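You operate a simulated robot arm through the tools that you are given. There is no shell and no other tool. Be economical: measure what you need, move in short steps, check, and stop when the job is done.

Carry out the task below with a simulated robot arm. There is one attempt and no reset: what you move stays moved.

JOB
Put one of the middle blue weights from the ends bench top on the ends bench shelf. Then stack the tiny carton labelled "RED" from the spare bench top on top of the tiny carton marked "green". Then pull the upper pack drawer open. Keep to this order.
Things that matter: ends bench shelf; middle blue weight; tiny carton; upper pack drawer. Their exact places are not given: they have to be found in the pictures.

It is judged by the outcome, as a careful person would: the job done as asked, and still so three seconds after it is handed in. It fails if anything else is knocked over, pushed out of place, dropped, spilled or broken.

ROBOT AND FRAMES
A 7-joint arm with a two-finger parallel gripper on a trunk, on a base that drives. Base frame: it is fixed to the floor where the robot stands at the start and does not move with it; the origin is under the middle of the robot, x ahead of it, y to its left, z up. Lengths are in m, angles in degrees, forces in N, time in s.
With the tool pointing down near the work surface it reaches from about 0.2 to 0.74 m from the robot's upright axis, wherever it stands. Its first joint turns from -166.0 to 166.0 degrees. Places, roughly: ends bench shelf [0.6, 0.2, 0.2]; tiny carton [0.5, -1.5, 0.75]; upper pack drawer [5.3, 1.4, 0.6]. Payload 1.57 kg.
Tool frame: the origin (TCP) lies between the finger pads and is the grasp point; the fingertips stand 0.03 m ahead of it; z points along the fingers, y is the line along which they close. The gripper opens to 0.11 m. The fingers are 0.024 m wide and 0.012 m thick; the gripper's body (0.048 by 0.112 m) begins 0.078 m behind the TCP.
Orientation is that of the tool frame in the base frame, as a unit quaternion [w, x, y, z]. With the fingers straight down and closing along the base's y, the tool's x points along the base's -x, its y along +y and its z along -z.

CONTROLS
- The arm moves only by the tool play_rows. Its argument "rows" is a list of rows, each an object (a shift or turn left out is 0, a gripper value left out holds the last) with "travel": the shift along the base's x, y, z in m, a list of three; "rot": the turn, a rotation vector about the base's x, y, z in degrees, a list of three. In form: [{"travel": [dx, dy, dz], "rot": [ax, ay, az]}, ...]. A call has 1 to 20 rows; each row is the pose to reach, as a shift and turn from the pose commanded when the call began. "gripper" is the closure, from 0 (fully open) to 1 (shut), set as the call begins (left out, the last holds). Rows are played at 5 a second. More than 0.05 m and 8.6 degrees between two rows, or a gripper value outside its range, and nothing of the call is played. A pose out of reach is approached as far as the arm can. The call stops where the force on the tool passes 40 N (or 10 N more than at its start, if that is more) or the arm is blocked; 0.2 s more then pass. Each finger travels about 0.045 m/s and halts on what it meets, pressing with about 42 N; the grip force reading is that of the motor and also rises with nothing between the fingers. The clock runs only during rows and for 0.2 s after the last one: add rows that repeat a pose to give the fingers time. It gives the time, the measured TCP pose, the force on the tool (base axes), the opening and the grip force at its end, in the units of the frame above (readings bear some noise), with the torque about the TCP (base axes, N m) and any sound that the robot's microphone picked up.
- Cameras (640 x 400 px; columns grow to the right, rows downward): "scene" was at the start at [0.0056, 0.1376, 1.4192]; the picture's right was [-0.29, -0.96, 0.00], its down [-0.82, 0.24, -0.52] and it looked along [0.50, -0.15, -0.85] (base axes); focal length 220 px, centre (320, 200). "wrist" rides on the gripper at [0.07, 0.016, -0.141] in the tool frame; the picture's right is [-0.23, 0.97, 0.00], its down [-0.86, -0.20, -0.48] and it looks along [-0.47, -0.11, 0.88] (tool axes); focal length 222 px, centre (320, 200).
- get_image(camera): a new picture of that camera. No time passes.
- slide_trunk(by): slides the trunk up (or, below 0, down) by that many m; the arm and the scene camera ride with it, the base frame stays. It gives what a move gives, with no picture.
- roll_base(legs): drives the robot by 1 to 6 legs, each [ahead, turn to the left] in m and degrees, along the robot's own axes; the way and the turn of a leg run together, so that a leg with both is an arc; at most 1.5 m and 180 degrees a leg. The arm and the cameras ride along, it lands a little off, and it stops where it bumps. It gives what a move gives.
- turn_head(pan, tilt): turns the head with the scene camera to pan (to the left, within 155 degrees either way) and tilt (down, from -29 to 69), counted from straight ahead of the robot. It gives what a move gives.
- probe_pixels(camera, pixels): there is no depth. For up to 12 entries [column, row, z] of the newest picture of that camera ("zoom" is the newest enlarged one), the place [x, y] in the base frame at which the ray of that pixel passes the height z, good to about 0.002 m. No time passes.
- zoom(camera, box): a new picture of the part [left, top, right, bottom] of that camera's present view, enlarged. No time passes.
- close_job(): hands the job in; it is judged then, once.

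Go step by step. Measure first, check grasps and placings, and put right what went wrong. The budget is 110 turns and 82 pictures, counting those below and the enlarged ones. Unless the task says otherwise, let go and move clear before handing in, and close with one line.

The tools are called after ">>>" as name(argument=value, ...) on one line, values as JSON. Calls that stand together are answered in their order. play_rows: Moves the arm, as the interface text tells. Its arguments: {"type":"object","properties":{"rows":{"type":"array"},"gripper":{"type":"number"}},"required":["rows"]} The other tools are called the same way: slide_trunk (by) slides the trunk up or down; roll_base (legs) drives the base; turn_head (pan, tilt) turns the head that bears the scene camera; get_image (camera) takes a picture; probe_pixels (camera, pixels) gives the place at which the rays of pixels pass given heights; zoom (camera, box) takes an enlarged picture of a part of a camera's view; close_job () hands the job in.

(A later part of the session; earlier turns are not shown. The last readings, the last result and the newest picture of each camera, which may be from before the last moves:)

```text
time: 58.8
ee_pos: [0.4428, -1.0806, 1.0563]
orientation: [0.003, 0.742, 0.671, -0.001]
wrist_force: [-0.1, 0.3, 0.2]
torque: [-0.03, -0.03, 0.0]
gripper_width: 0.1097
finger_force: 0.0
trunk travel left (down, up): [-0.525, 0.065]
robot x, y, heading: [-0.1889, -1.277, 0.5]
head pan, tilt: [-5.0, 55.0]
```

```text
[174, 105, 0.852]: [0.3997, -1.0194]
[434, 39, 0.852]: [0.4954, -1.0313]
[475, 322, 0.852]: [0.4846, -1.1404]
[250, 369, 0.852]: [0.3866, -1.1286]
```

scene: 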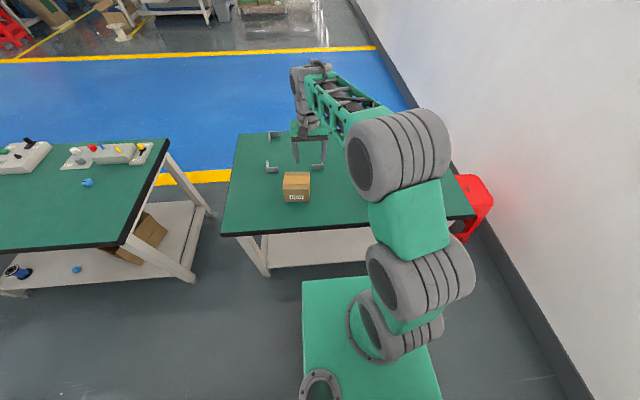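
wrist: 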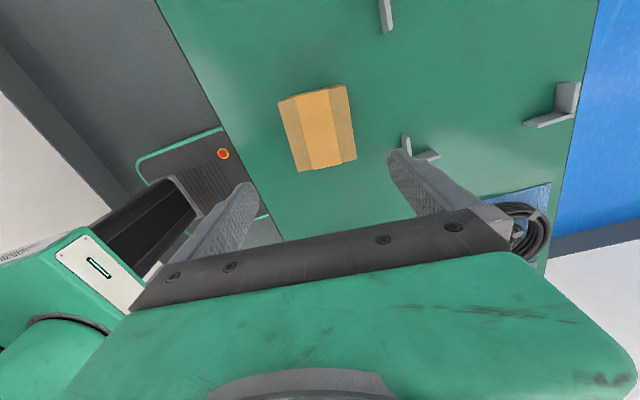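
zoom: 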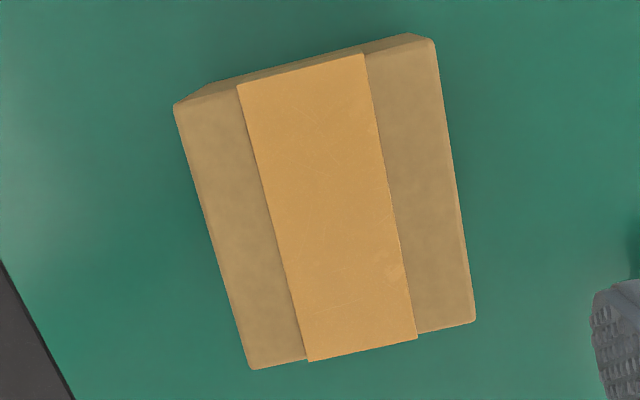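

RED's refined centre is (0.4416,-1.0799), yaw -6.9°, grip width 0.097. I'll descend to fingertips just above the top and check alignment.

>>> play_rows(rows=[{"travel": [-0.001, 0.001, -0.045], "rot": [0, 0, -1]}, {"travel": [-0.001, 0.001, -0.09], "rot": [0, 0, -1]}, {"travel": [-0.001, 0.001, -0.135], "rot": [0, 0, -1]}, {"travel": [-0.001, 0.001, -0.16], "rot": [0, 0, -1]}, {"travel": [-0.001, 0.001, -0.16], "rot": [0, 0, -1]}])

>>> get_image(camera="wrist")

>>> get_image(camera="scene")

```text
time: 60.0
ee_pos: [0.4397, -1.0788, 0.8977]
orientation: [0.002, 0.747, 0.664, -0.001]
wrist_force: [0.3, 0.8, -0.1]
torque: [-0.03, 0.01, 0.04]
gripper_width: 0.11
finger_force: 0.0
trunk travel left (down, up): [-0.525, 0.065]
robot x, y, heading: [-0.1839, -1.278, 0.4]
head pan, tilt: [-5.0, 55.0]
```

```text
45 pictures are left
```

wrist: 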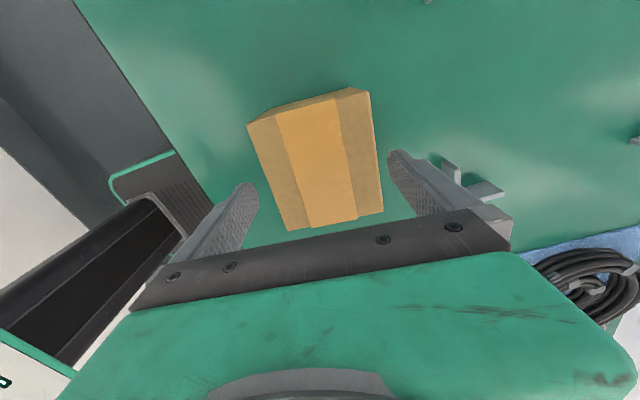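

```text
44 pictures are left
```

scene: 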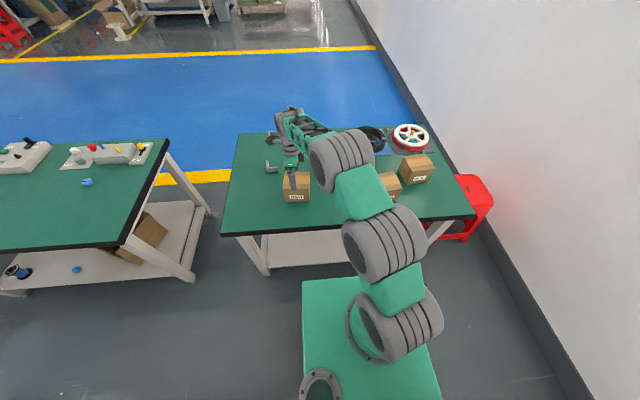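

The carton sits between the fingers with near-equal gaps (18 px left, 15 px right). I'll descend to grip height.

>>> play_rows(rows=[{"travel": [0.001, -0.001, -0.02]}, {"travel": [0.001, -0.001, -0.045]}, {"travel": [0.001, -0.001, -0.078]}, {"travel": [0.001, -0.001, -0.078]}])

>>> get_image(camera="wrist")

```text
time: 61.0
ee_pos: [0.4438, -1.0809, 0.8177]
orientation: [0.002, 0.747, 0.665, -0.001]
wrist_force: [-0.4, 0.0, 0.0]
torque: [0.0, 0.03, -0.01]
gripper_width: 0.1102
finger_force: 0.0
trunk travel left (down, up): [-0.525, 0.065]
robot x, y, heading: [-0.1863, -1.2799, 0.1]
head pan, tilt: [-5.0, 55.0]
```

```text
43 pictures are left
```

wrist: 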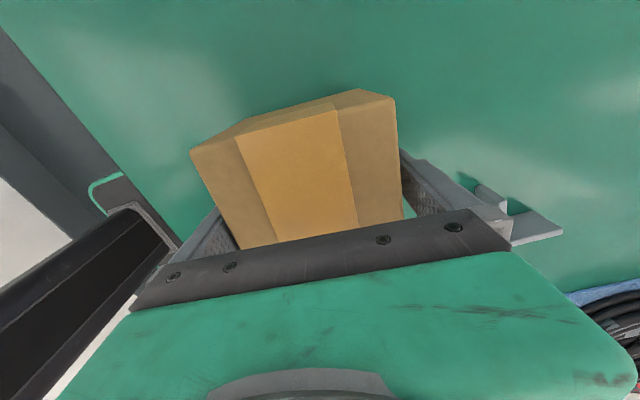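

The fingers straddle the carton without contact. I'll close now and then lift.

>>> play_rows(gripper=1, rows=[{"travel": [0, 0, 0]}, {"travel": [0, 0, 0]}, {"travel": [0, 0, 0]}, {"travel": [0, 0, 0]}])

>>> play_rows(rows=[{"travel": [0, 0, 0.01]}, {"travel": [0, 0, 0.04]}, {"travel": [0, 0, 0.08]}, {"travel": [0, 0, 0.12]}, {"travel": [0, 0, 0.16]}, {"travel": [0, 0, 0.16]}])

>>> get_image(camera="wrist")

```text
time: 62.0
ee_pos: [0.4445, -1.0824, 0.8183]
orientation: [0.004, 0.747, 0.665, -0.002]
wrist_force: [0.4, 0.6, 0.1]
torque: [0.01, -0.01, 0.0]
gripper_width: 0.1
finger_force: 42.0
trunk travel left (down, up): [-0.525, 0.065]
robot x, y, heading: [-0.1836, -1.2753, 0.1]
head pan, tilt: [-5.0, 55.0]
```

```text
time: 63.4
ee_pos: [0.4424, -1.0818, 0.9796]
orientation: [0.002, 0.747, 0.665, -0.002]
wrist_force: [-0.3, 0.0, -3.6]
torque: [0.03, 0.01, 0.0]
gripper_width: 0.0998
finger_force: 42.3
trunk travel left (down, up): [-0.525, 0.065]
robot x, y, heading: [-0.1831, -1.2789, 0.3]
head pan, tilt: [-5.0, 55.0]
```

```text
42 pictures are left
```

wrist: 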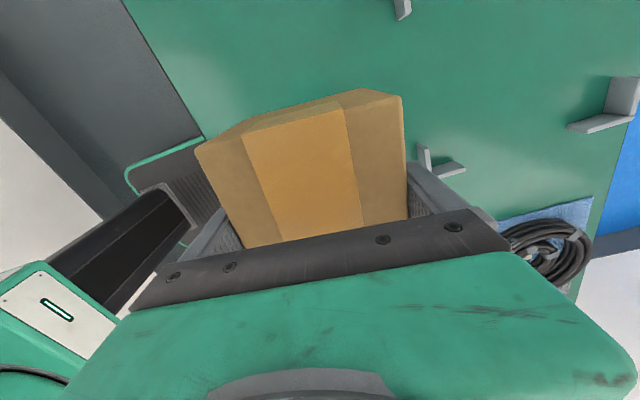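

RED is held at 42 N and lifted. Before carrying it, I'll check GREEN from the scene camera.

>>> zoom(camera="scene", box=[340, 140, 450, 210])

```text
5.71 times, centred on (395, 175) of scene
```

zoom: 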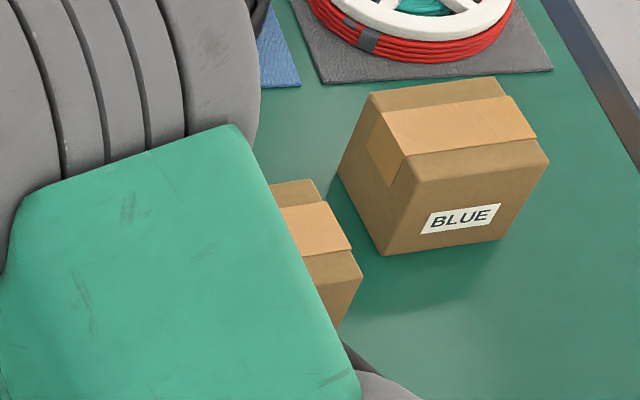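

>>> probe_pixels(camera="zoom", pixels=[[362, 272, 0.852], [315, 181, 0.852], [362, 272, 0.842]])

```text
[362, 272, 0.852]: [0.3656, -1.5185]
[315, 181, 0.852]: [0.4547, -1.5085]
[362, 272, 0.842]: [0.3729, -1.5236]
```

This agrees with the earlier GREEN corners, so the centre is ≈ (0.4035,-1.460), yaw 6.4°. I'll carry RED over it at the current height.

>>> play_rows(rows=[{"travel": [-0.004, -0.038, 0], "rot": [0, 0, 1.3]}, {"travel": [-0.008, -0.076, 0], "rot": [0, 0, 2.6]}, {"travel": [-0.012, -0.114, 0], "rot": [0, 0, 4]}, {"travel": [-0.016, -0.152, 0], "rot": [0, 0, 5.3]}, {"travel": [-0.02, -0.19, 0], "rot": [0, 0, 6.6]}, {"travel": [-0.024, -0.228, 0], "rot": [0, 0, 8]}, {"travel": [-0.028, -0.266, 0], "rot": [0, 0, 9.3]}, {"travel": [-0.032, -0.304, 0], "rot": [0, 0, 10.6]}, {"travel": [-0.036, -0.342, 0], "rot": [0, 0, 12]}, {"travel": [-0.039, -0.379, 0], "rot": [0, 0, 13.3]}, {"travel": [-0.039, -0.379, 0], "rot": [0, 0, 13.3]}])

>>> get_image(camera="scene")

>>> get_image(camera="wrist")

```text
time: 65.8
ee_pos: [0.4047, -1.4615, 0.9798]
orientation: [0.002, 0.665, 0.747, -0.001]
wrist_force: [-0.1, 0.3, -3.1]
torque: [-0.04, 0.0, -0.01]
gripper_width: 0.1
finger_force: 41.4
trunk travel left (down, up): [-0.525, 0.065]
robot x, y, heading: [-0.1833, -1.2815, 0.3]
head pan, tilt: [-5.0, 55.0]
```

```text
40 pictures are left
```

scene: 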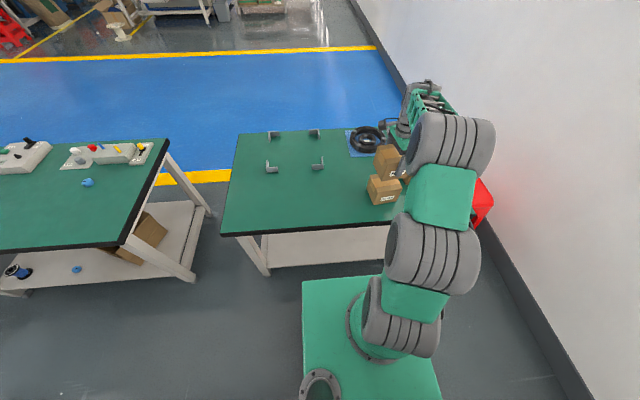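

```text
39 pictures are left
```

wrist: 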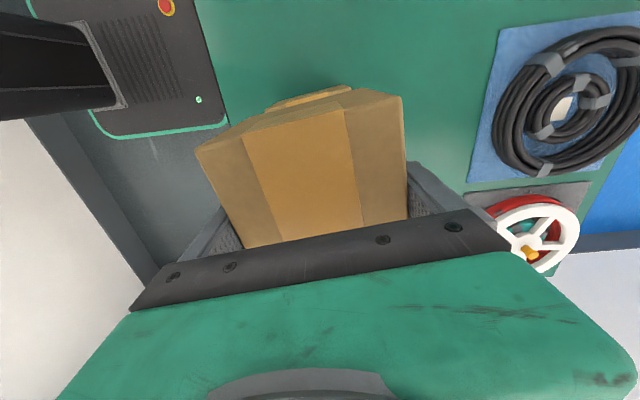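

GREEN is visible in the scene now, so I'll zoom to verify the alignment.

>>> zoom(camera="scene", box=[350, 135, 430, 215])

```text
5.00 times, centred on (390, 175) of scene
```

zoom: 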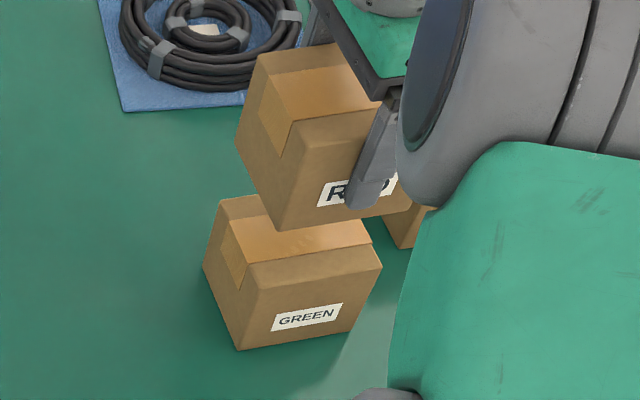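

>>> probe_pixels(camera="zoom", pixels=[[246, 265, 0.852], [382, 266, 0.852], [220, 200, 0.852], [282, 230, 0.922], [295, 123, 1.013], [256, 52, 1.013], [239, 349, 0.76], [412, 207, 0.922]])

```text
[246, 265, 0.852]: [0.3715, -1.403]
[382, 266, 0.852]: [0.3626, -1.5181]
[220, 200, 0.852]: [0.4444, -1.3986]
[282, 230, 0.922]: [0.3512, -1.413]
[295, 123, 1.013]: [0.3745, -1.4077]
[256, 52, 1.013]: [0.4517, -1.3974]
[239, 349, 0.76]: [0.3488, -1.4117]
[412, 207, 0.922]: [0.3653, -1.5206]
```

RED's bottom corners, (0.351,-1.413) and (0.365,-1.521), lie within 3 mm of GREEN's, (0.349,-1.412) and (0.363,-1.518). I'll lower it 6 cm, then feel for contact.

>>> play_rows(rows=[{"travel": [-0.001, 0.001, -0.03]}, {"travel": [-0.002, 0.002, -0.05]}, {"travel": [-0.002, 0.002, -0.06]}, {"travel": [-0.002, 0.002, -0.06]}])

>>> play_rows(rows=[{"travel": [0, 0, -0.002]}, {"travel": [0, 0, -0.004]}, {"travel": [0, 0, -0.006]}, {"travel": [0, 0, -0.006]}])

```text
time: 66.8
ee_pos: [0.4019, -1.4569, 0.9175]
orientation: [0.002, 0.664, 0.747, -0.001]
wrist_force: [0.2, -0.5, -3.7]
torque: [0.01, 0.01, -0.01]
gripper_width: 0.0999
finger_force: 41.9
trunk travel left (down, up): [-0.525, 0.065]
robot x, y, heading: [-0.1799, -1.2771, 0.4]
head pan, tilt: [-5.0, 55.0]
```

```text
time: 67.8
ee_pos: [0.4, -1.4572, 0.9127]
orientation: [0.003, 0.665, 0.747, -0.001]
wrist_force: [1.0, -1.4, 1.6]
torque: [-0.08, 0.15, 0.11]
gripper_width: 0.1001
finger_force: 42.2
trunk travel left (down, up): [-0.525, 0.065]
robot x, y, heading: [-0.1841, -1.2824, 0.3]
head pan, tilt: [-5.0, 55.0]
```

Vertical force went from -3.7 to +1.6 N, so RED is resting on GREEN. A quick visual check comes before releasing.

>>> zoom(camera="scene", box=[350, 135, 430, 215])

```text
5.00 times, centred on (390, 175) of scene
```

zoom: 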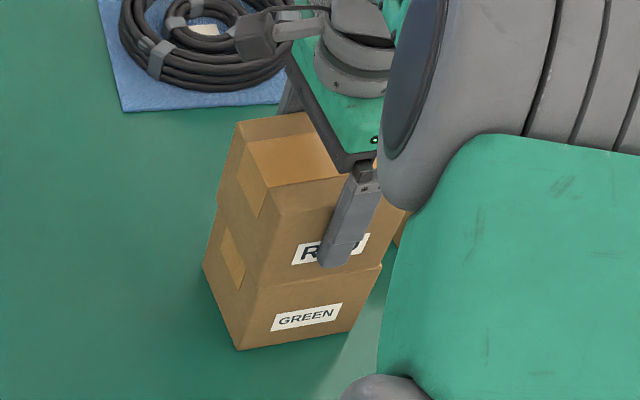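

RED is well aligned on GREEN. I'll open fully and rise straight up.

>>> play_rows(gripper=0, rows=[{"travel": [0, 0, 0]}, {"travel": [0, 0, 0]}, {"travel": [0, 0, 0]}, {"travel": [0, 0, 0]}])

>>> play_rows(rows=[{"travel": [0, 0, 0.01]}, {"travel": [0, 0, 0.03]}, {"travel": [0, 0, 0.06]}, {"travel": [0, 0, 0.1]}, {"travel": [0, 0, 0.14]}, {"travel": [0, 0, 0.14]}])

>>> get_image(camera="wrist")

>>> zoom(camera="scene", box=[350, 135, 430, 215])

```text
time: 68.8
ee_pos: [0.4012, -1.4561, 0.9124]
orientation: [0.002, 0.664, 0.747, -0.001]
wrist_force: [0.2, 0.1, 0.1]
torque: [0.0, 0.0, -0.01]
gripper_width: 0.1099
finger_force: 0.1
trunk travel left (down, up): [-0.525, 0.065]
robot x, y, heading: [-0.1867, -1.2815, 0.3]
head pan, tilt: [-5.0, 55.0]
```

```text
time: 70.2
ee_pos: [0.3999, -1.4575, 1.0506]
orientation: [0.002, 0.666, 0.746, -0.001]
wrist_force: [-0.4, -0.8, -0.3]
torque: [0.03, -0.03, -0.01]
gripper_width: 0.11
finger_force: 0.0
trunk travel left (down, up): [-0.525, 0.065]
robot x, y, heading: [-0.1839, -1.2796, 0.5]
head pan, tilt: [-5.0, 55.0]
```

```text
36 pictures are left
```

wrist: 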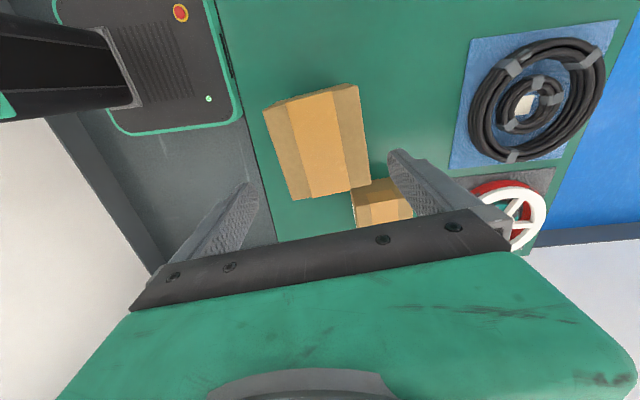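

```text
5.00 times, centred on (390, 175) of scene
```

zoom: 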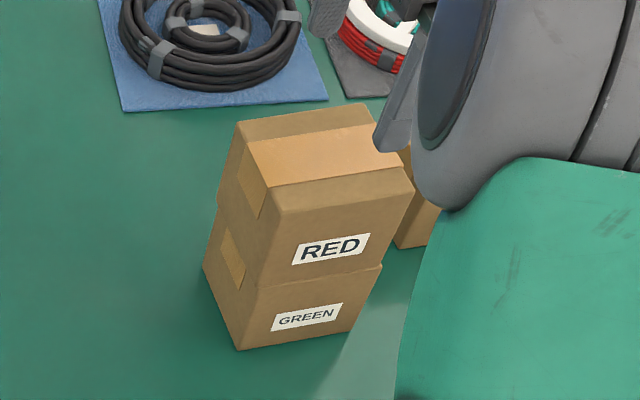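

RED is stacked cleanly on GREEN. Now for the drawer at about (5.3,1.4): I'll back off and survey for a drivable way.

>>> roll_base(legs=[[-0.22, 0]])

>>> turn_head(pan=-40, tilt=30)

>>> get_image(camera="scene")

>>> turn_head(pan=50, tilt=25)

>>> get_image(camera="scene")

```text
time: 71.8
ee_pos: [0.179, -1.4582, 1.051]
orientation: [0.002, 0.664, 0.747, -0.001]
wrist_force: [0.3, 0.8, 0.4]
torque: [0.01, -0.04, -0.02]
gripper_width: 0.1098
finger_force: 0.0
trunk travel left (down, up): [-0.525, 0.065]
robot x, y, heading: [-0.4045, -1.2775, -0.2]
head pan, tilt: [-5.0, 55.0]
```

```text
time: 72.8
ee_pos: [0.1813, -1.4592, 1.0503]
orientation: [0.002, 0.665, 0.747, -0.002]
wrist_force: [0.5, 0.6, 0.4]
torque: [-0.01, -0.03, 0.04]
gripper_width: 0.1099
finger_force: 0.0
trunk travel left (down, up): [-0.525, 0.065]
robot x, y, heading: [-0.4057, -1.2822, 0.4]
head pan, tilt: [-40.0, 30.0]
```

```text
34 pictures are left
```

scene: 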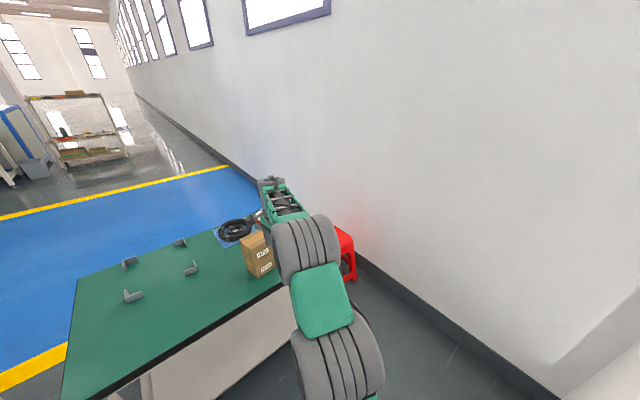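

```text
time: 74.5
ee_pos: [0.18, -1.4594, 1.0509]
orientation: [0.003, 0.664, 0.748, -0.002]
wrist_force: [0.4, -0.1, -0.7]
torque: [0.02, -0.01, 0.02]
gripper_width: 0.1097
finger_force: 0.0
trunk travel left (down, up): [-0.525, 0.065]
robot x, y, heading: [-0.4017, -1.283, 0.2]
head pan, tilt: [50.0, 25.0]
```

```text
33 pictures are left
```

scene: 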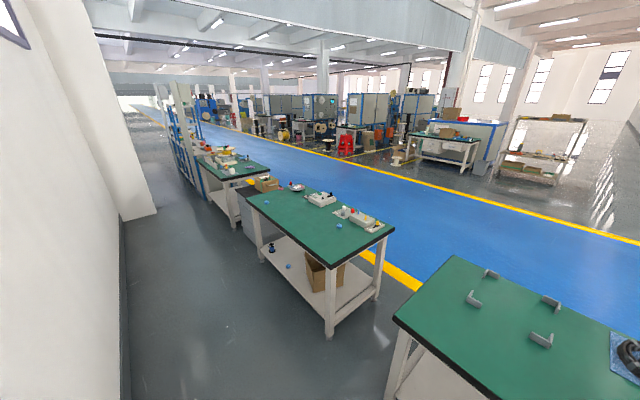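

The benches form a row, and the gap between these two is only ~0.4 m. I'll measure the passage on the right by the red stool and look at the left row more closely.

>>> zoom(camera="scene", box=[100, 80, 340, 230])

>>> probe_pixels(camera="scene", pixels=[[380, 238, 0.76], [392, 318, 0.76], [455, 256, 0.76], [247, 196, 0.76], [270, 167, 0.76], [120, 218, 0.0], [157, 210, 0.0], [333, 330, 0.0], [380, 296, 0.0], [470, 172, 0.0], [227, 222, 0.0], [200, 160, 0.76]])

>>> turn_head(pan=-60, tilt=35)

>>> get_image(camera="scene")

```text
2.67 times, centred on (220, 155) of scene
```

zoom: 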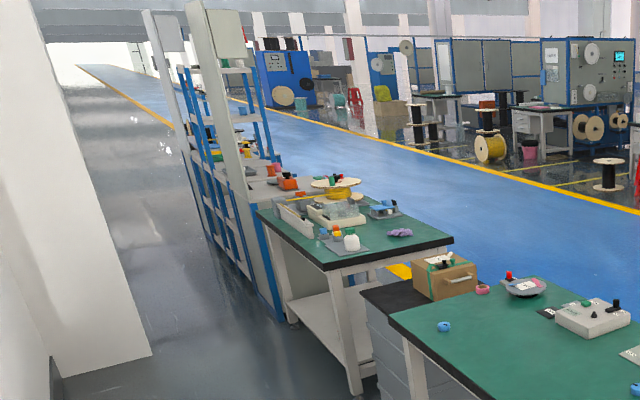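

```text
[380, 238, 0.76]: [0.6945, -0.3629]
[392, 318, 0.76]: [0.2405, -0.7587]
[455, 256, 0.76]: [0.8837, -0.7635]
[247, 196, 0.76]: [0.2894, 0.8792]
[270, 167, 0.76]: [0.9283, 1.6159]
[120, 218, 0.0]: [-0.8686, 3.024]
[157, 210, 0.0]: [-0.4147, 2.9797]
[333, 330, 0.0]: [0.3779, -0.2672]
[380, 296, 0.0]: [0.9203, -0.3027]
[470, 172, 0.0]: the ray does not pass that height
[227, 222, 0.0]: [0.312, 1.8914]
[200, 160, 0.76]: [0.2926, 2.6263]
```

```text
time: 76.4
ee_pos: [0.1814, -1.4584, 1.0515]
orientation: [0.002, 0.664, 0.747, -0.001]
wrist_force: [-0.4, -0.2, 0.6]
torque: [-0.01, 0.0, -0.01]
gripper_width: 0.11
finger_force: 0.2
trunk travel left (down, up): [-0.525, 0.065]
robot x, y, heading: [-0.4031, -1.2798, 0.2]
head pan, tilt: [-60.0, 35.0]
```

```text
31 pictures are left
```

scene: 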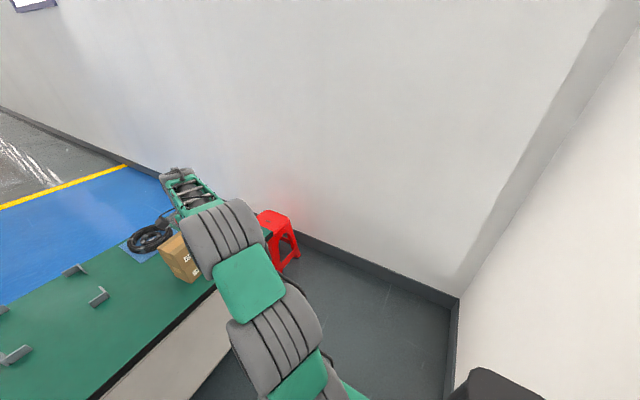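

>>> probe_pixels(camera="scene", pixels=[[280, 272, 0.0], [298, 256, 0.0], [267, 262, 0.0], [258, 212, 0.45], [291, 218, 0.45], [276, 233, 0.45], [300, 240, 0.0], [458, 299, 0.0], [400, 276, 0.0]])

>>> zoom(camera="scene", box=[240, 195, 320, 285])

```text
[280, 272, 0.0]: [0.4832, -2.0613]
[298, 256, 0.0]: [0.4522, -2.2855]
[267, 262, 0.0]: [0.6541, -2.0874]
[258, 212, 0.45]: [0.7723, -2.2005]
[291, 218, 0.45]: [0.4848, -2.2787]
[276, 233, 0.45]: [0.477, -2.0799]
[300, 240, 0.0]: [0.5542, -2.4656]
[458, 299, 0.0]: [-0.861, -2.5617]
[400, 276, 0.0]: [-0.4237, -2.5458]
```

```text
4.44 times, centred on (280, 240) of scene
```

zoom: 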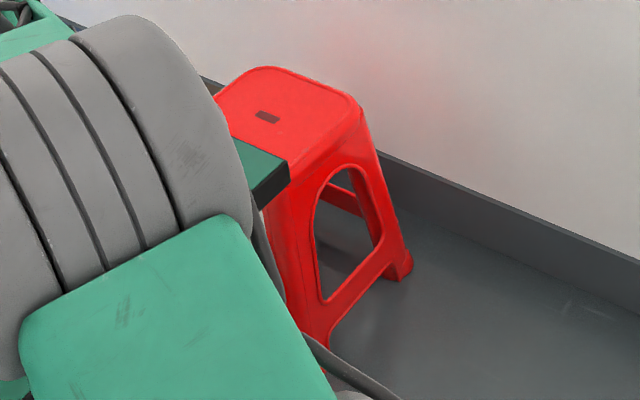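

The right side is blocked (only 0.2 m between stool and wall), and the middle gap is too tight to risk. The left corridor has ≥0.7 m past the pillar at y≈3, so I'll take that, first folding the arm in toward the robot's centre.

>>> play_rows(gripper=0.5, rows=[{"travel": [-0.01, 0.03, 0.005], "rot": [0, 0, 8]}, {"travel": [-0.02, 0.06, 0.01], "rot": [0, 0, 16]}, {"travel": [-0.03, 0.09, 0.015], "rot": [0, 0, 24]}, {"travel": [-0.04, 0.12, 0.02], "rot": [0, 0, 32]}, {"travel": [-0.05, 0.15, 0.025], "rot": [0, 0, 40]}, {"travel": [-0.06, 0.18, 0.03], "rot": [0, 0, 48]}, {"travel": [-0.07, 0.21, 0.035], "rot": [0, 0, 56]}, {"travel": [-0.08, 0.24, 0.04], "rot": [0, 0, 64]}, {"travel": [-0.09, 0.27, 0.045], "rot": [0, 0, 72]}, {"travel": [-0.1, 0.3, 0.05], "rot": [0, 0, 80]}, {"travel": [-0.11, 0.33, 0.05], "rot": [0, 0, 84]}, {"travel": [-0.12, 0.36, 0.05], "rot": [0, 0, 84]}, {"travel": [-0.12, 0.36, 0.05], "rot": [0, 0, 84]}])

>>> turn_head(pan=0, tilt=60)

>>> get_image(camera="scene")

```text
time: 79.2
ee_pos: [0.0589, -1.0972, 1.0997]
orientation: [0.002, -0.006, 1.0, 0.001]
wrist_force: [-0.4, -0.3, -0.3]
torque: [0.0, 0.01, 0.0]
gripper_width: 0.0547
finger_force: 0.0
trunk travel left (down, up): [-0.525, 0.065]
robot x, y, heading: [-0.403, -1.2824, 0.4]
head pan, tilt: [-60.0, 35.0]
```

```text
time: 80.5
ee_pos: [0.0604, -1.0973, 1.0999]
orientation: [0.003, -0.006, 1.0, 0.001]
wrist_force: [0.6, -0.2, 0.1]
torque: [-0.02, -0.01, 0.02]
gripper_width: 0.055
finger_force: 0.1
trunk travel left (down, up): [-0.525, 0.065]
robot x, y, heading: [-0.4045, -1.2788, 0.3]
head pan, tilt: [0.0, 60.0]
```

```text
29 pictures are left
```

scene: 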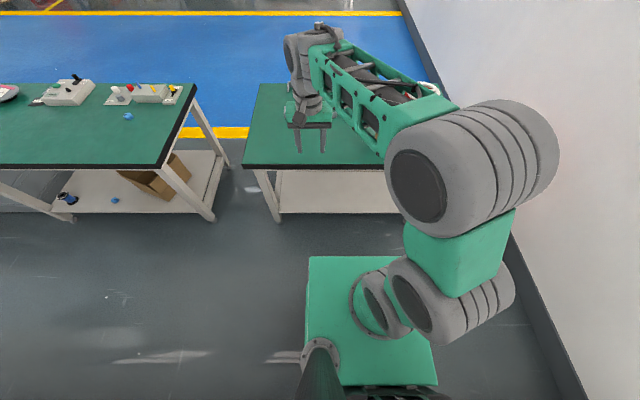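

>>> probe_pixels(camera="scene", pixels=[[308, 257, 0.2], [308, 257, 0.3], [437, 384, 0.2], [437, 384, 0.3], [558, 150, 1.0], [558, 150, 0.9], [515, 290, 0.6], [515, 290, 0.5], [320, 345, 0.3]])

```text
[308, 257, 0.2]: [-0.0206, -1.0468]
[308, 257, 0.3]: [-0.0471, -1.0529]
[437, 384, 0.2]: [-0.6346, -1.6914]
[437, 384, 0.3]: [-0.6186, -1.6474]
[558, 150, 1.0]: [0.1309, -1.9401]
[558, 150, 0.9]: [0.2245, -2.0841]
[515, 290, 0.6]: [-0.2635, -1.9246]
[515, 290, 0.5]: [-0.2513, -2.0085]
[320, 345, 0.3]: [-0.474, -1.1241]
```

The arm sits partly to the robot's right, and the corridor is still ample here. I'll turn left and drive up the corridor to y≈1.5, easing toward x≈-0.12, then look at the narrow spot.

>>> roll_base(legs=[[0, 84], [1.4, 0], [1.4, 0], [0, 6]])

>>> turn_head(pan=0, tilt=35)

>>> get_image(camera="scene")

```text
time: 98.1
ee_pos: [-0.2375, 1.9624, 1.0995]
orientation: [0.001, -0.707, 0.708, 0.003]
wrist_force: [-0.3, 0.4, 0.0]
torque: [0.0, 0.01, -0.02]
gripper_width: 0.0549
finger_force: 0.1
trunk travel left (down, up): [-0.525, 0.065]
robot x, y, heading: [-0.0591, 1.496, 89.6]
head pan, tilt: [0.0, 60.0]
```

```text
time: 99.0
ee_pos: [-0.2376, 1.962, 1.0995]
orientation: [0.001, -0.706, 0.708, 0.003]
wrist_force: [-0.3, 0.1, 0.0]
torque: [-0.02, 0.02, -0.03]
gripper_width: 0.0552
finger_force: 0.0
trunk travel left (down, up): [-0.525, 0.065]
robot x, y, heading: [-0.0582, 1.4947, 89.4]
head pan, tilt: [0.0, 35.0]
```

```text
28 pictures are left
```

scene: 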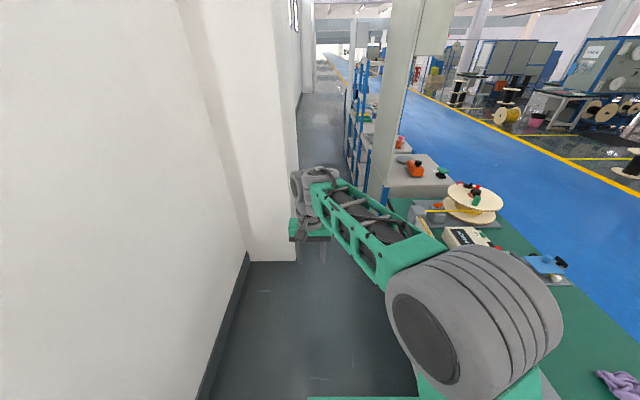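

The pillar edge is at (297,262) and the rack posts begin around (375,200). I'll measure this passage precisely before committing.

>>> probe_pixels(camera="scene", pixels=[[297, 261, 0.0], [250, 262, 0.0], [303, 118, 0.0], [352, 185, 0.0], [346, 120, 0.0], [355, 160, 0.0], [330, 80, 0.0], [342, 58, 0.0], [560, 300, 1.0], [560, 300, 0.9]])

>>> zoom(camera="scene", box=[260, 20, 460, 270])

```text
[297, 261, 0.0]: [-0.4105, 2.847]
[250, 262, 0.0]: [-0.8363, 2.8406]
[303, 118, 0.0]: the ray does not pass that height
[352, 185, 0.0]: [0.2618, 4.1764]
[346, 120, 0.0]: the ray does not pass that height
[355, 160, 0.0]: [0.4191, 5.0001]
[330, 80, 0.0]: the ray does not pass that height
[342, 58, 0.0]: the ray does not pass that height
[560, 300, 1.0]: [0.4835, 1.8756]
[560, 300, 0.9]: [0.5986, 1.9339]
```

```text
1.60 times, centred on (360, 145) of scene
```

zoom: 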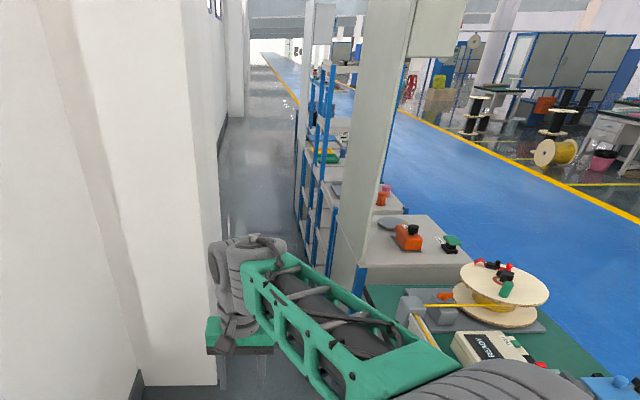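

The passage is ≈0.7 m (pillar at x=-0.41, rack at ≈0.28), but the folded elbow sticks out to the right. Extending the arm straight ahead should pull the elbow into line, so I'll do that here.

>>> play_rows(rows=[{"travel": [0.015, 0.028, -0.025]}, {"travel": [0.03, 0.056, -0.05]}, {"travel": [0.045, 0.084, -0.075]}, {"travel": [0.06, 0.112, -0.1]}, {"travel": [0.075, 0.14, -0.125]}, {"travel": [0.09, 0.168, -0.15]}, {"travel": [0.105, 0.196, -0.175]}, {"travel": [0.12, 0.224, -0.2]}, {"travel": [0.135, 0.252, -0.225]}, {"travel": [0.15, 0.28, -0.25]}, {"travel": [0.15, 0.28, -0.25]}])

>>> turn_head(pan=-10, tilt=52)

>>> get_image(camera="scene")

```text
time: 101.4
ee_pos: [-0.0891, 2.2428, 0.8507]
orientation: [0.002, -0.707, 0.708, 0.002]
wrist_force: [0.0, -0.1, 0.2]
torque: [-0.04, 0.01, -0.03]
gripper_width: 0.0548
finger_force: 0.1
trunk travel left (down, up): [-0.525, 0.065]
robot x, y, heading: [-0.0598, 1.4963, 89.6]
head pan, tilt: [0.0, 35.0]
```

```text
time: 102.2
ee_pos: [-0.0883, 2.2428, 0.8517]
orientation: [0.001, -0.707, 0.708, 0.003]
wrist_force: [0.5, -0.8, 0.1]
torque: [0.0, 0.04, 0.01]
gripper_width: 0.055
finger_force: 0.0
trunk travel left (down, up): [-0.525, 0.065]
robot x, y, heading: [-0.0619, 1.4952, 89.7]
head pan, tilt: [-10.0, 52.0]
```

```text
26 pictures are left
```

scene: 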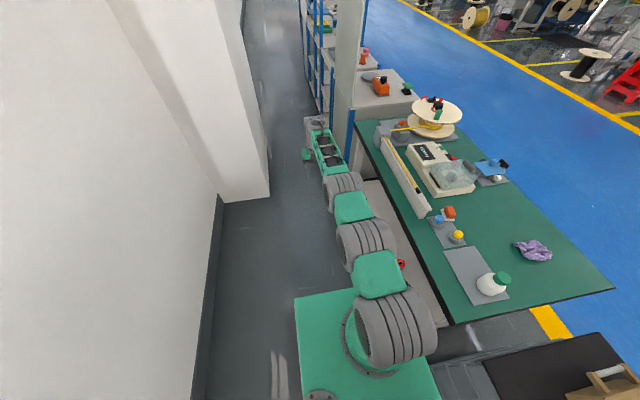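

The arm is now in line and narrow. I'll probe its lateral extents against the passage.

>>> probe_pixels(camera="scene", pixels=[[437, 330, 0.85], [437, 330, 1.0], [394, 245, 0.95], [294, 300, 0.7], [294, 300, 0.5], [269, 198, 0.0], [355, 150, 0.76], [448, 320, 0.76], [346, 150, 0.3], [303, 40, 0.0]])

```text
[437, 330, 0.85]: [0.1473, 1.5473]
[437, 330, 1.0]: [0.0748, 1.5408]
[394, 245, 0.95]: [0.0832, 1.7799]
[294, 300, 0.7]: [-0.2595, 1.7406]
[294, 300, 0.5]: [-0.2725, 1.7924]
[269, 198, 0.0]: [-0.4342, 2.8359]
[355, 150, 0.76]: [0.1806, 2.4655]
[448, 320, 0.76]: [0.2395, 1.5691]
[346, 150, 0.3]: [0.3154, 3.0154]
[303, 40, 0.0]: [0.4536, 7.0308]
```

The robot spans about ±0.21 m now, so the best line is x≈-0.12. I'll ease left to that line before the pillar and confirm the pose.

>>> roll_base(legs=[[0, 6.3], [0.6, 0], [0, -6]])

```text
time: 106.7
ee_pos: [-0.1547, 2.8458, 0.851]
orientation: [-0.001, 0.708, -0.706, -0.003]
wrist_force: [0.1, 0.2, -0.1]
torque: [-0.03, -0.03, 0.0]
gripper_width: 0.0549
finger_force: 0.0
trunk travel left (down, up): [-0.525, 0.065]
robot x, y, heading: [-0.1238, 2.0999, 89.9]
head pan, tilt: [-10.0, 52.0]
```

The pose is good: x=-0.124, heading 89.9°. I'll drive straight through past the pillar, then look ahead.

>>> roll_base(legs=[[1.0, 0.1], [0.9, 0]])

>>> turn_head(pan=-15, tilt=28)

>>> get_image(camera="scene")

```text
time: 116.3
ee_pos: [-0.1809, 4.7714, 0.8507]
orientation: [-0.002, 0.714, -0.7, -0.003]
wrist_force: [0.0, -0.3, -0.1]
torque: [0.0, 0.01, -0.02]
gripper_width: 0.055
finger_force: 0.1
trunk travel left (down, up): [-0.525, 0.065]
robot x, y, heading: [-0.1332, 4.0269, 91.1]
head pan, tilt: [-10.0, 52.0]
```

```text
time: 117.2
ee_pos: [-0.1796, 4.7712, 0.85]
orientation: [-0.002, 0.714, -0.7, -0.002]
wrist_force: [0.2, -0.6, -0.1]
torque: [0.02, 0.02, -0.04]
gripper_width: 0.0553
finger_force: 0.1
trunk travel left (down, up): [-0.525, 0.065]
robot x, y, heading: [-0.1361, 4.0258, 90.7]
head pan, tilt: [-15.0, 28.0]
```

```text
25 pictures are left
```

scene: 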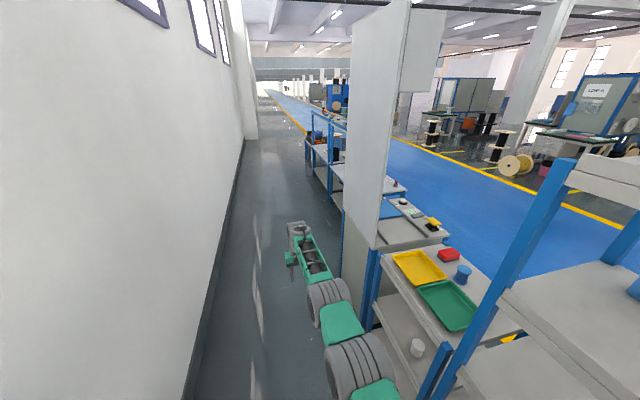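

I'm past the pillar, and the racks continue to about (308,165). I'll probe the end of the row.

>>> probe_pixels(camera="scene", pixels=[[309, 165, 0.0], [308, 160, 0.0], [328, 200, 0.0], [250, 138, 0.0], [345, 275, 0.0], [243, 160, 0.0], [318, 112, 0.76]])

>>> zoom(camera="scene", box=[220, 70, 380, 220])

```text
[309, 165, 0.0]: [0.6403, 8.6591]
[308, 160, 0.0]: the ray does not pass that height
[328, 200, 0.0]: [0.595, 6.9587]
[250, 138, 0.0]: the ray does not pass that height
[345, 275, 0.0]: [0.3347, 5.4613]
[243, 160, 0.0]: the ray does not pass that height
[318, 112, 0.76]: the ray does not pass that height
```

```text
2.67 times, centred on (300, 145) of scene
```

zoom: 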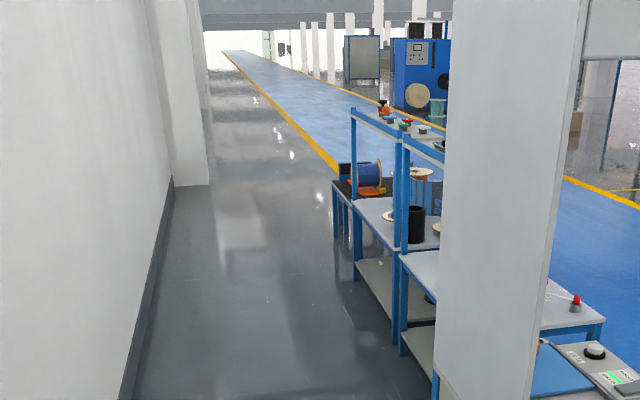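

The row ends around y≈9 with open floor beyond. I'll drive on to y≈8.5 keeping to the middle, then check.

>>> roll_base(legs=[[1.5, -1.5], [1.5, 0], [1.5, 0]])

>>> turn_head(pan=-35, tilt=28)

>>> get_image(camera="scene")

```text
time: 138.4
ee_pos: [-0.0333, 9.2116, 0.8511]
orientation: [0.001, -0.7, 0.714, 0.002]
wrist_force: [0.9, -0.3, -0.1]
torque: [0.01, -0.01, 0.0]
gripper_width: 0.0549
finger_force: 0.1
trunk travel left (down, up): [-0.525, 0.065]
robot x, y, heading: [-0.0194, 8.4661, 88.3]
head pan, tilt: [-15.0, 28.0]
```

```text
time: 139.3
ee_pos: [-0.034, 9.2124, 0.8511]
orientation: [0.001, -0.699, 0.715, 0.002]
wrist_force: [-0.1, 0.2, 0.3]
torque: [-0.03, 0.02, -0.02]
gripper_width: 0.055
finger_force: 0.0
trunk travel left (down, up): [-0.525, 0.065]
robot x, y, heading: [-0.0204, 8.4635, 88.4]
head pan, tilt: [-35.0, 28.0]
```

```text
23 pictures are left
```

scene: 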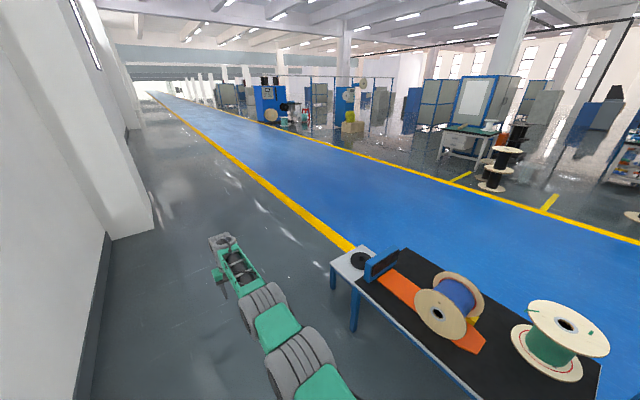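

>>> probe_pixels(camera="scene", pixels=[[360, 246, 0.7], [332, 258, 0.7], [354, 328, 0.0], [152, 228, 0.0], [112, 240, 0.0], [345, 243, 0.0]])

>>> roll_base(legs=[[1.5, 1.5], [0.9, 0]])

>>> turn_head(pan=-100, tilt=25)

>>> get_image(camera="scene")

```text
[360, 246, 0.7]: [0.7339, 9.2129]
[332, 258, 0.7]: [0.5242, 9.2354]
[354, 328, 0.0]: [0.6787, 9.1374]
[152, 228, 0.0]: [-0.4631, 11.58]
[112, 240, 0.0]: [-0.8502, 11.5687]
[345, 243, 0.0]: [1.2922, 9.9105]
```

```text
time: 151.0
ee_pos: [0.0087, 11.6051, 0.8507]
orientation: [0.002, -0.704, 0.71, 0.003]
wrist_force: [-0.7, 1.0, 0.1]
torque: [0.03, 0.03, -0.01]
gripper_width: 0.055
finger_force: 0.0
trunk travel left (down, up): [-0.525, 0.065]
robot x, y, heading: [0.0321, 10.8605, 89.1]
head pan, tilt: [-35.0, 28.0]
```

```text
time: 152.4
ee_pos: [0.0078, 11.6054, 0.8512]
orientation: [0.002, -0.703, 0.711, 0.002]
wrist_force: [1.0, 0.2, 0.2]
torque: [-0.01, 0.01, -0.04]
gripper_width: 0.0551
finger_force: 0.1
trunk travel left (down, up): [-0.525, 0.065]
robot x, y, heading: [0.0308, 10.8589, 89.0]
head pan, tilt: [-100.0, 25.0]
```

```text
22 pictures are left
```

scene: 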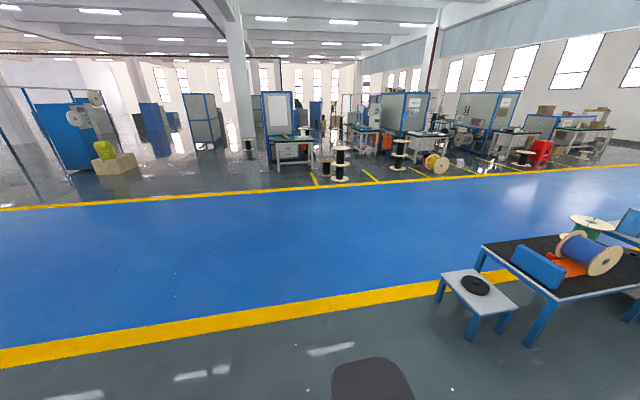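

The aisle is open from here. I'll cross to x≈2.3, then turn down the aisle.

>>> roll_base(legs=[[0, -89], [1.2, 0], [1.1, 0], [0, -90], [1.5, 0], [1.5, 0]])

>>> turn_head(pan=30, tilt=22)

>>> get_image(camera="scene")

```text
time: 185.5
ee_pos: [2.4131, 7.107, 0.8501]
orientation: [0.002, 0.7, 0.715, 0.0]
wrist_force: [0.0, 0.2, 0.7]
torque: [0.02, 0.01, 0.0]
gripper_width: 0.0548
finger_force: 0.1
trunk travel left (down, up): [-0.525, 0.065]
robot x, y, heading: [2.3688, 7.8524, -89.1]
head pan, tilt: [-100.0, 25.0]
```

```text
time: 187.7
ee_pos: [2.4144, 7.1067, 0.8504]
orientation: [0.003, 0.698, 0.716, -0.001]
wrist_force: [0.3, 0.9, 0.3]
torque: [0.0, 0.02, 0.0]
gripper_width: 0.0553
finger_force: 0.0
trunk travel left (down, up): [-0.525, 0.065]
robot x, y, heading: [2.3675, 7.8511, -88.9]
head pan, tilt: [30.0, 22.0]
```

```text
21 pictures are left
```

scene: 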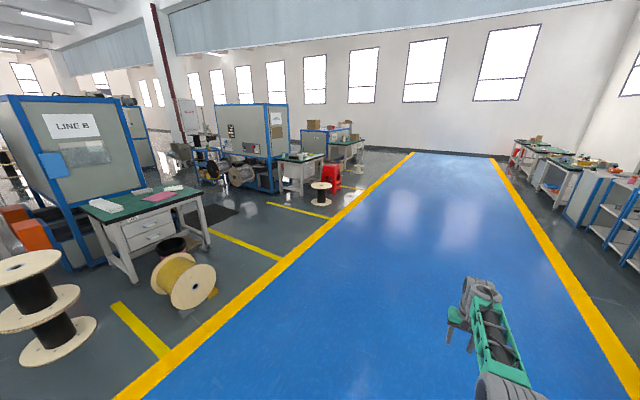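

The aisle ahead is clear. I'll drive 4.4 m further and look left for the drawers.

>>> roll_base(legs=[[1.5, -1], [1.5, 0], [1.4, 0]])

>>> turn_head(pan=55, tilt=22)

>>> get_image(camera="scene")

```text
time: 208.7
ee_pos: [2.4908, 2.6964, 0.8512]
orientation: [0.003, 0.696, 0.718, -0.001]
wrist_force: [0.7, 1.0, 0.3]
torque: [0.0, 0.03, 0.03]
gripper_width: 0.0549
finger_force: 0.1
trunk travel left (down, up): [-0.525, 0.065]
robot x, y, heading: [2.4361, 3.4392, -88.7]
head pan, tilt: [30.0, 22.0]
```

```text
time: 209.6
ee_pos: [2.4901, 2.6961, 0.851]
orientation: [0.002, 0.696, 0.718, -0.001]
wrist_force: [0.5, -0.4, -0.2]
torque: [0.02, -0.02, 0.0]
gripper_width: 0.055
finger_force: 0.1
trunk travel left (down, up): [-0.525, 0.065]
robot x, y, heading: [2.4405, 3.4394, -88.7]
head pan, tilt: [55.0, 22.0]
```

```text
20 pictures are left
```

scene: 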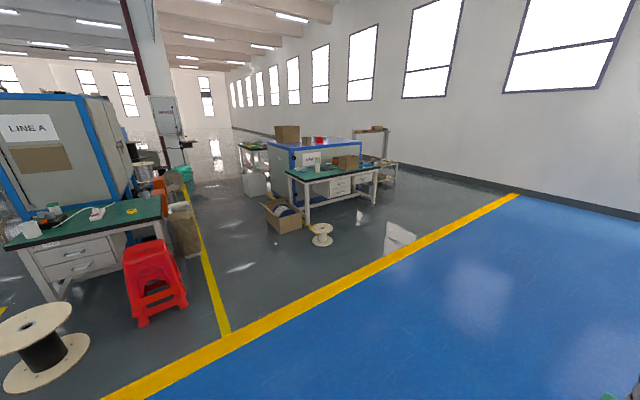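

The pack bench with drawers is at about (335,185). I'll zoom in.

>>> zoom(camera="scene", box=[240, 120, 420, 250])

>>> probe_pixels(camera="scene", pixels=[[307, 221, 0.0], [375, 204, 0.0], [341, 183, 0.6], [322, 246, 0.0], [303, 180, 0.74]])

```text
3.08 times, centred on (330, 185) of scene
```

zoom: 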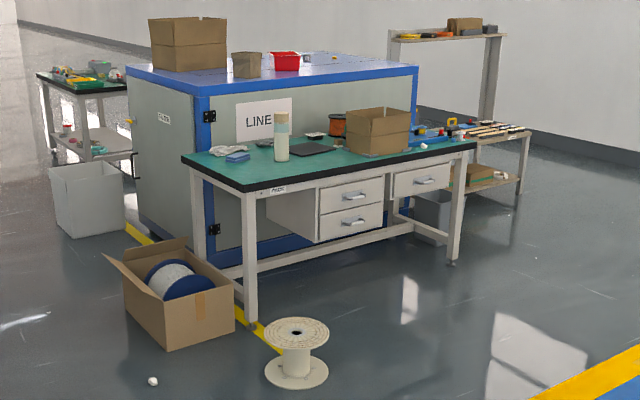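

```text
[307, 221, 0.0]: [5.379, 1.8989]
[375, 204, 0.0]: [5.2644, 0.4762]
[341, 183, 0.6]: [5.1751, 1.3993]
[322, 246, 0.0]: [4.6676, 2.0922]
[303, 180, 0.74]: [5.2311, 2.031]
```

The two-drawer stack sits at about (5.18,1.4), with its front facing the aisle; its upper drawer is the target. I'll drive to stand in front of it at a safe distance.

>>> roll_base(legs=[[1.05, 0], [1.05, 0], [0, 88.8], [1.3, 0]])

>>> turn_head(pan=0, tilt=35)

>>> get_image(camera="scene")

```text
time: 230.0
ee_pos: [4.5148, 1.3149, 0.8509]
orientation: [0.003, 0.013, 1.0, 0.0]
wrist_force: [-0.1, 1.2, 0.5]
torque: [-0.01, 0.0, 0.02]
gripper_width: 0.0548
finger_force: 0.2
trunk travel left (down, up): [-0.525, 0.065]
robot x, y, heading: [3.7712, 1.3047, -1.8]
head pan, tilt: [55.0, 22.0]
```

```text
time: 231.2
ee_pos: [4.5133, 1.3159, 0.8503]
orientation: [0.003, 0.014, 1.0, 0.001]
wrist_force: [0.3, -0.5, 0.2]
torque: [0.01, 0.0, 0.01]
gripper_width: 0.0548
finger_force: 0.0
trunk travel left (down, up): [-0.525, 0.065]
robot x, y, heading: [3.77, 1.3037, -1.9]
head pan, tilt: [0.0, 35.0]
```

```text
18 pictures are left
```

scene: 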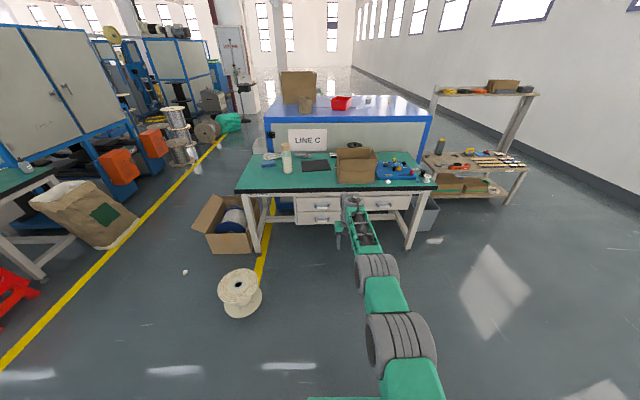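

I'm squarely in front. I'll zoom on the drawers and turn the tool horizontal (pointing +x, closing vertically) out here in free space.

>>> zoom(camera="scene", box=[280, 180, 420, 240])

>>> probe_pixels(camera="scene", pixels=[[321, 206, 0.6], [321, 206, 0.65], [321, 219, 0.5], [297, 224, 0.45], [253, 252, 0.0], [412, 248, 0.0], [237, 190, 0.74]])

>>> play_rows(gripper=0.45, rows=[{"travel": [-0.01, 0, 0], "rot": [4.62, -4.62, -4.62]}, {"travel": [-0.02, 0, 0], "rot": [9.24, -9.24, -9.24]}, {"travel": [-0.03, 0, 0], "rot": [13.86, -13.86, -13.86]}, {"travel": [-0.04, 0, 0], "rot": [18.48, -18.48, -18.48]}, {"travel": [-0.05, 0, 0], "rot": [23.1, -23.1, -23.1]}, {"travel": [-0.05, 0, 0], "rot": [27.7, -27.7, -27.7]}, {"travel": [-0.05, 0, 0], "rot": [32.3, -32.3, -32.3]}, {"travel": [-0.05, 0, 0], "rot": [37, -37, -37]}, {"travel": [-0.05, 0, 0], "rot": [41.6, -41.6, -41.6]}, {"travel": [-0.05, 0, 0], "rot": [46.2, -46.2, -46.2]}, {"travel": [-0.05, 0, 0], "rot": [50.8, -50.8, -50.8]}, {"travel": [-0.05, 0, 0], "rot": [55.4, -55.4, -55.4]}, {"travel": [-0.05, 0, 0], "rot": [60.1, -60.1, -60.1]}, {"travel": [-0.05, 0, 0], "rot": [64.7, -64.7, -64.7]}, {"travel": [-0.05, 0, 0], "rot": [69.28, -69.28, -69.28]}, {"travel": [-0.05, 0, 0], "rot": [69.28, -69.28, -69.28]}])

```text
4.57 times, centred on (350, 210) of scene
```

zoom: 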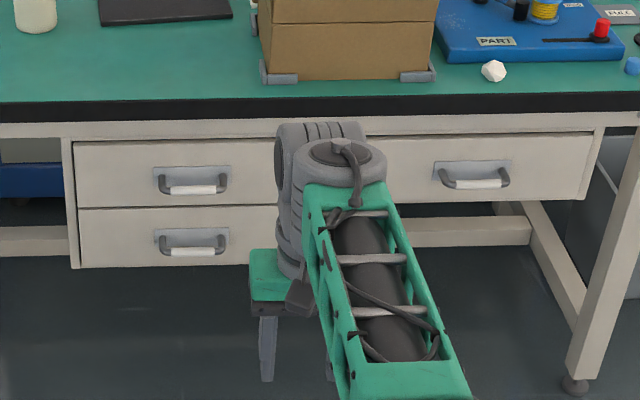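

```text
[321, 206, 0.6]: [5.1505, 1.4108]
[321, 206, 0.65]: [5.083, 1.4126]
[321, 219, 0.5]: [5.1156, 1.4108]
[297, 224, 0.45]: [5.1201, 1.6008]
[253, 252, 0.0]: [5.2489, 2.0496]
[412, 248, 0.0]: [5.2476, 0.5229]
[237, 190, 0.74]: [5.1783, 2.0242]
```

```text
time: 234.6
ee_pos: [4.4647, 1.3154, 0.844]
orientation: [0.489, 0.508, 0.504, 0.499]
wrist_force: [0.1, 0.6, -0.1]
torque: [0.0, -0.02, 0.03]
gripper_width: 0.0605
finger_force: 0.0
out of reach, approached as far as the arm can: row 15, 16
trunk travel left (down, up): [-0.525, 0.065]
robot x, y, heading: [3.764, 1.3029, -1.8]
head pan, tilt: [0.0, 35.0]
```

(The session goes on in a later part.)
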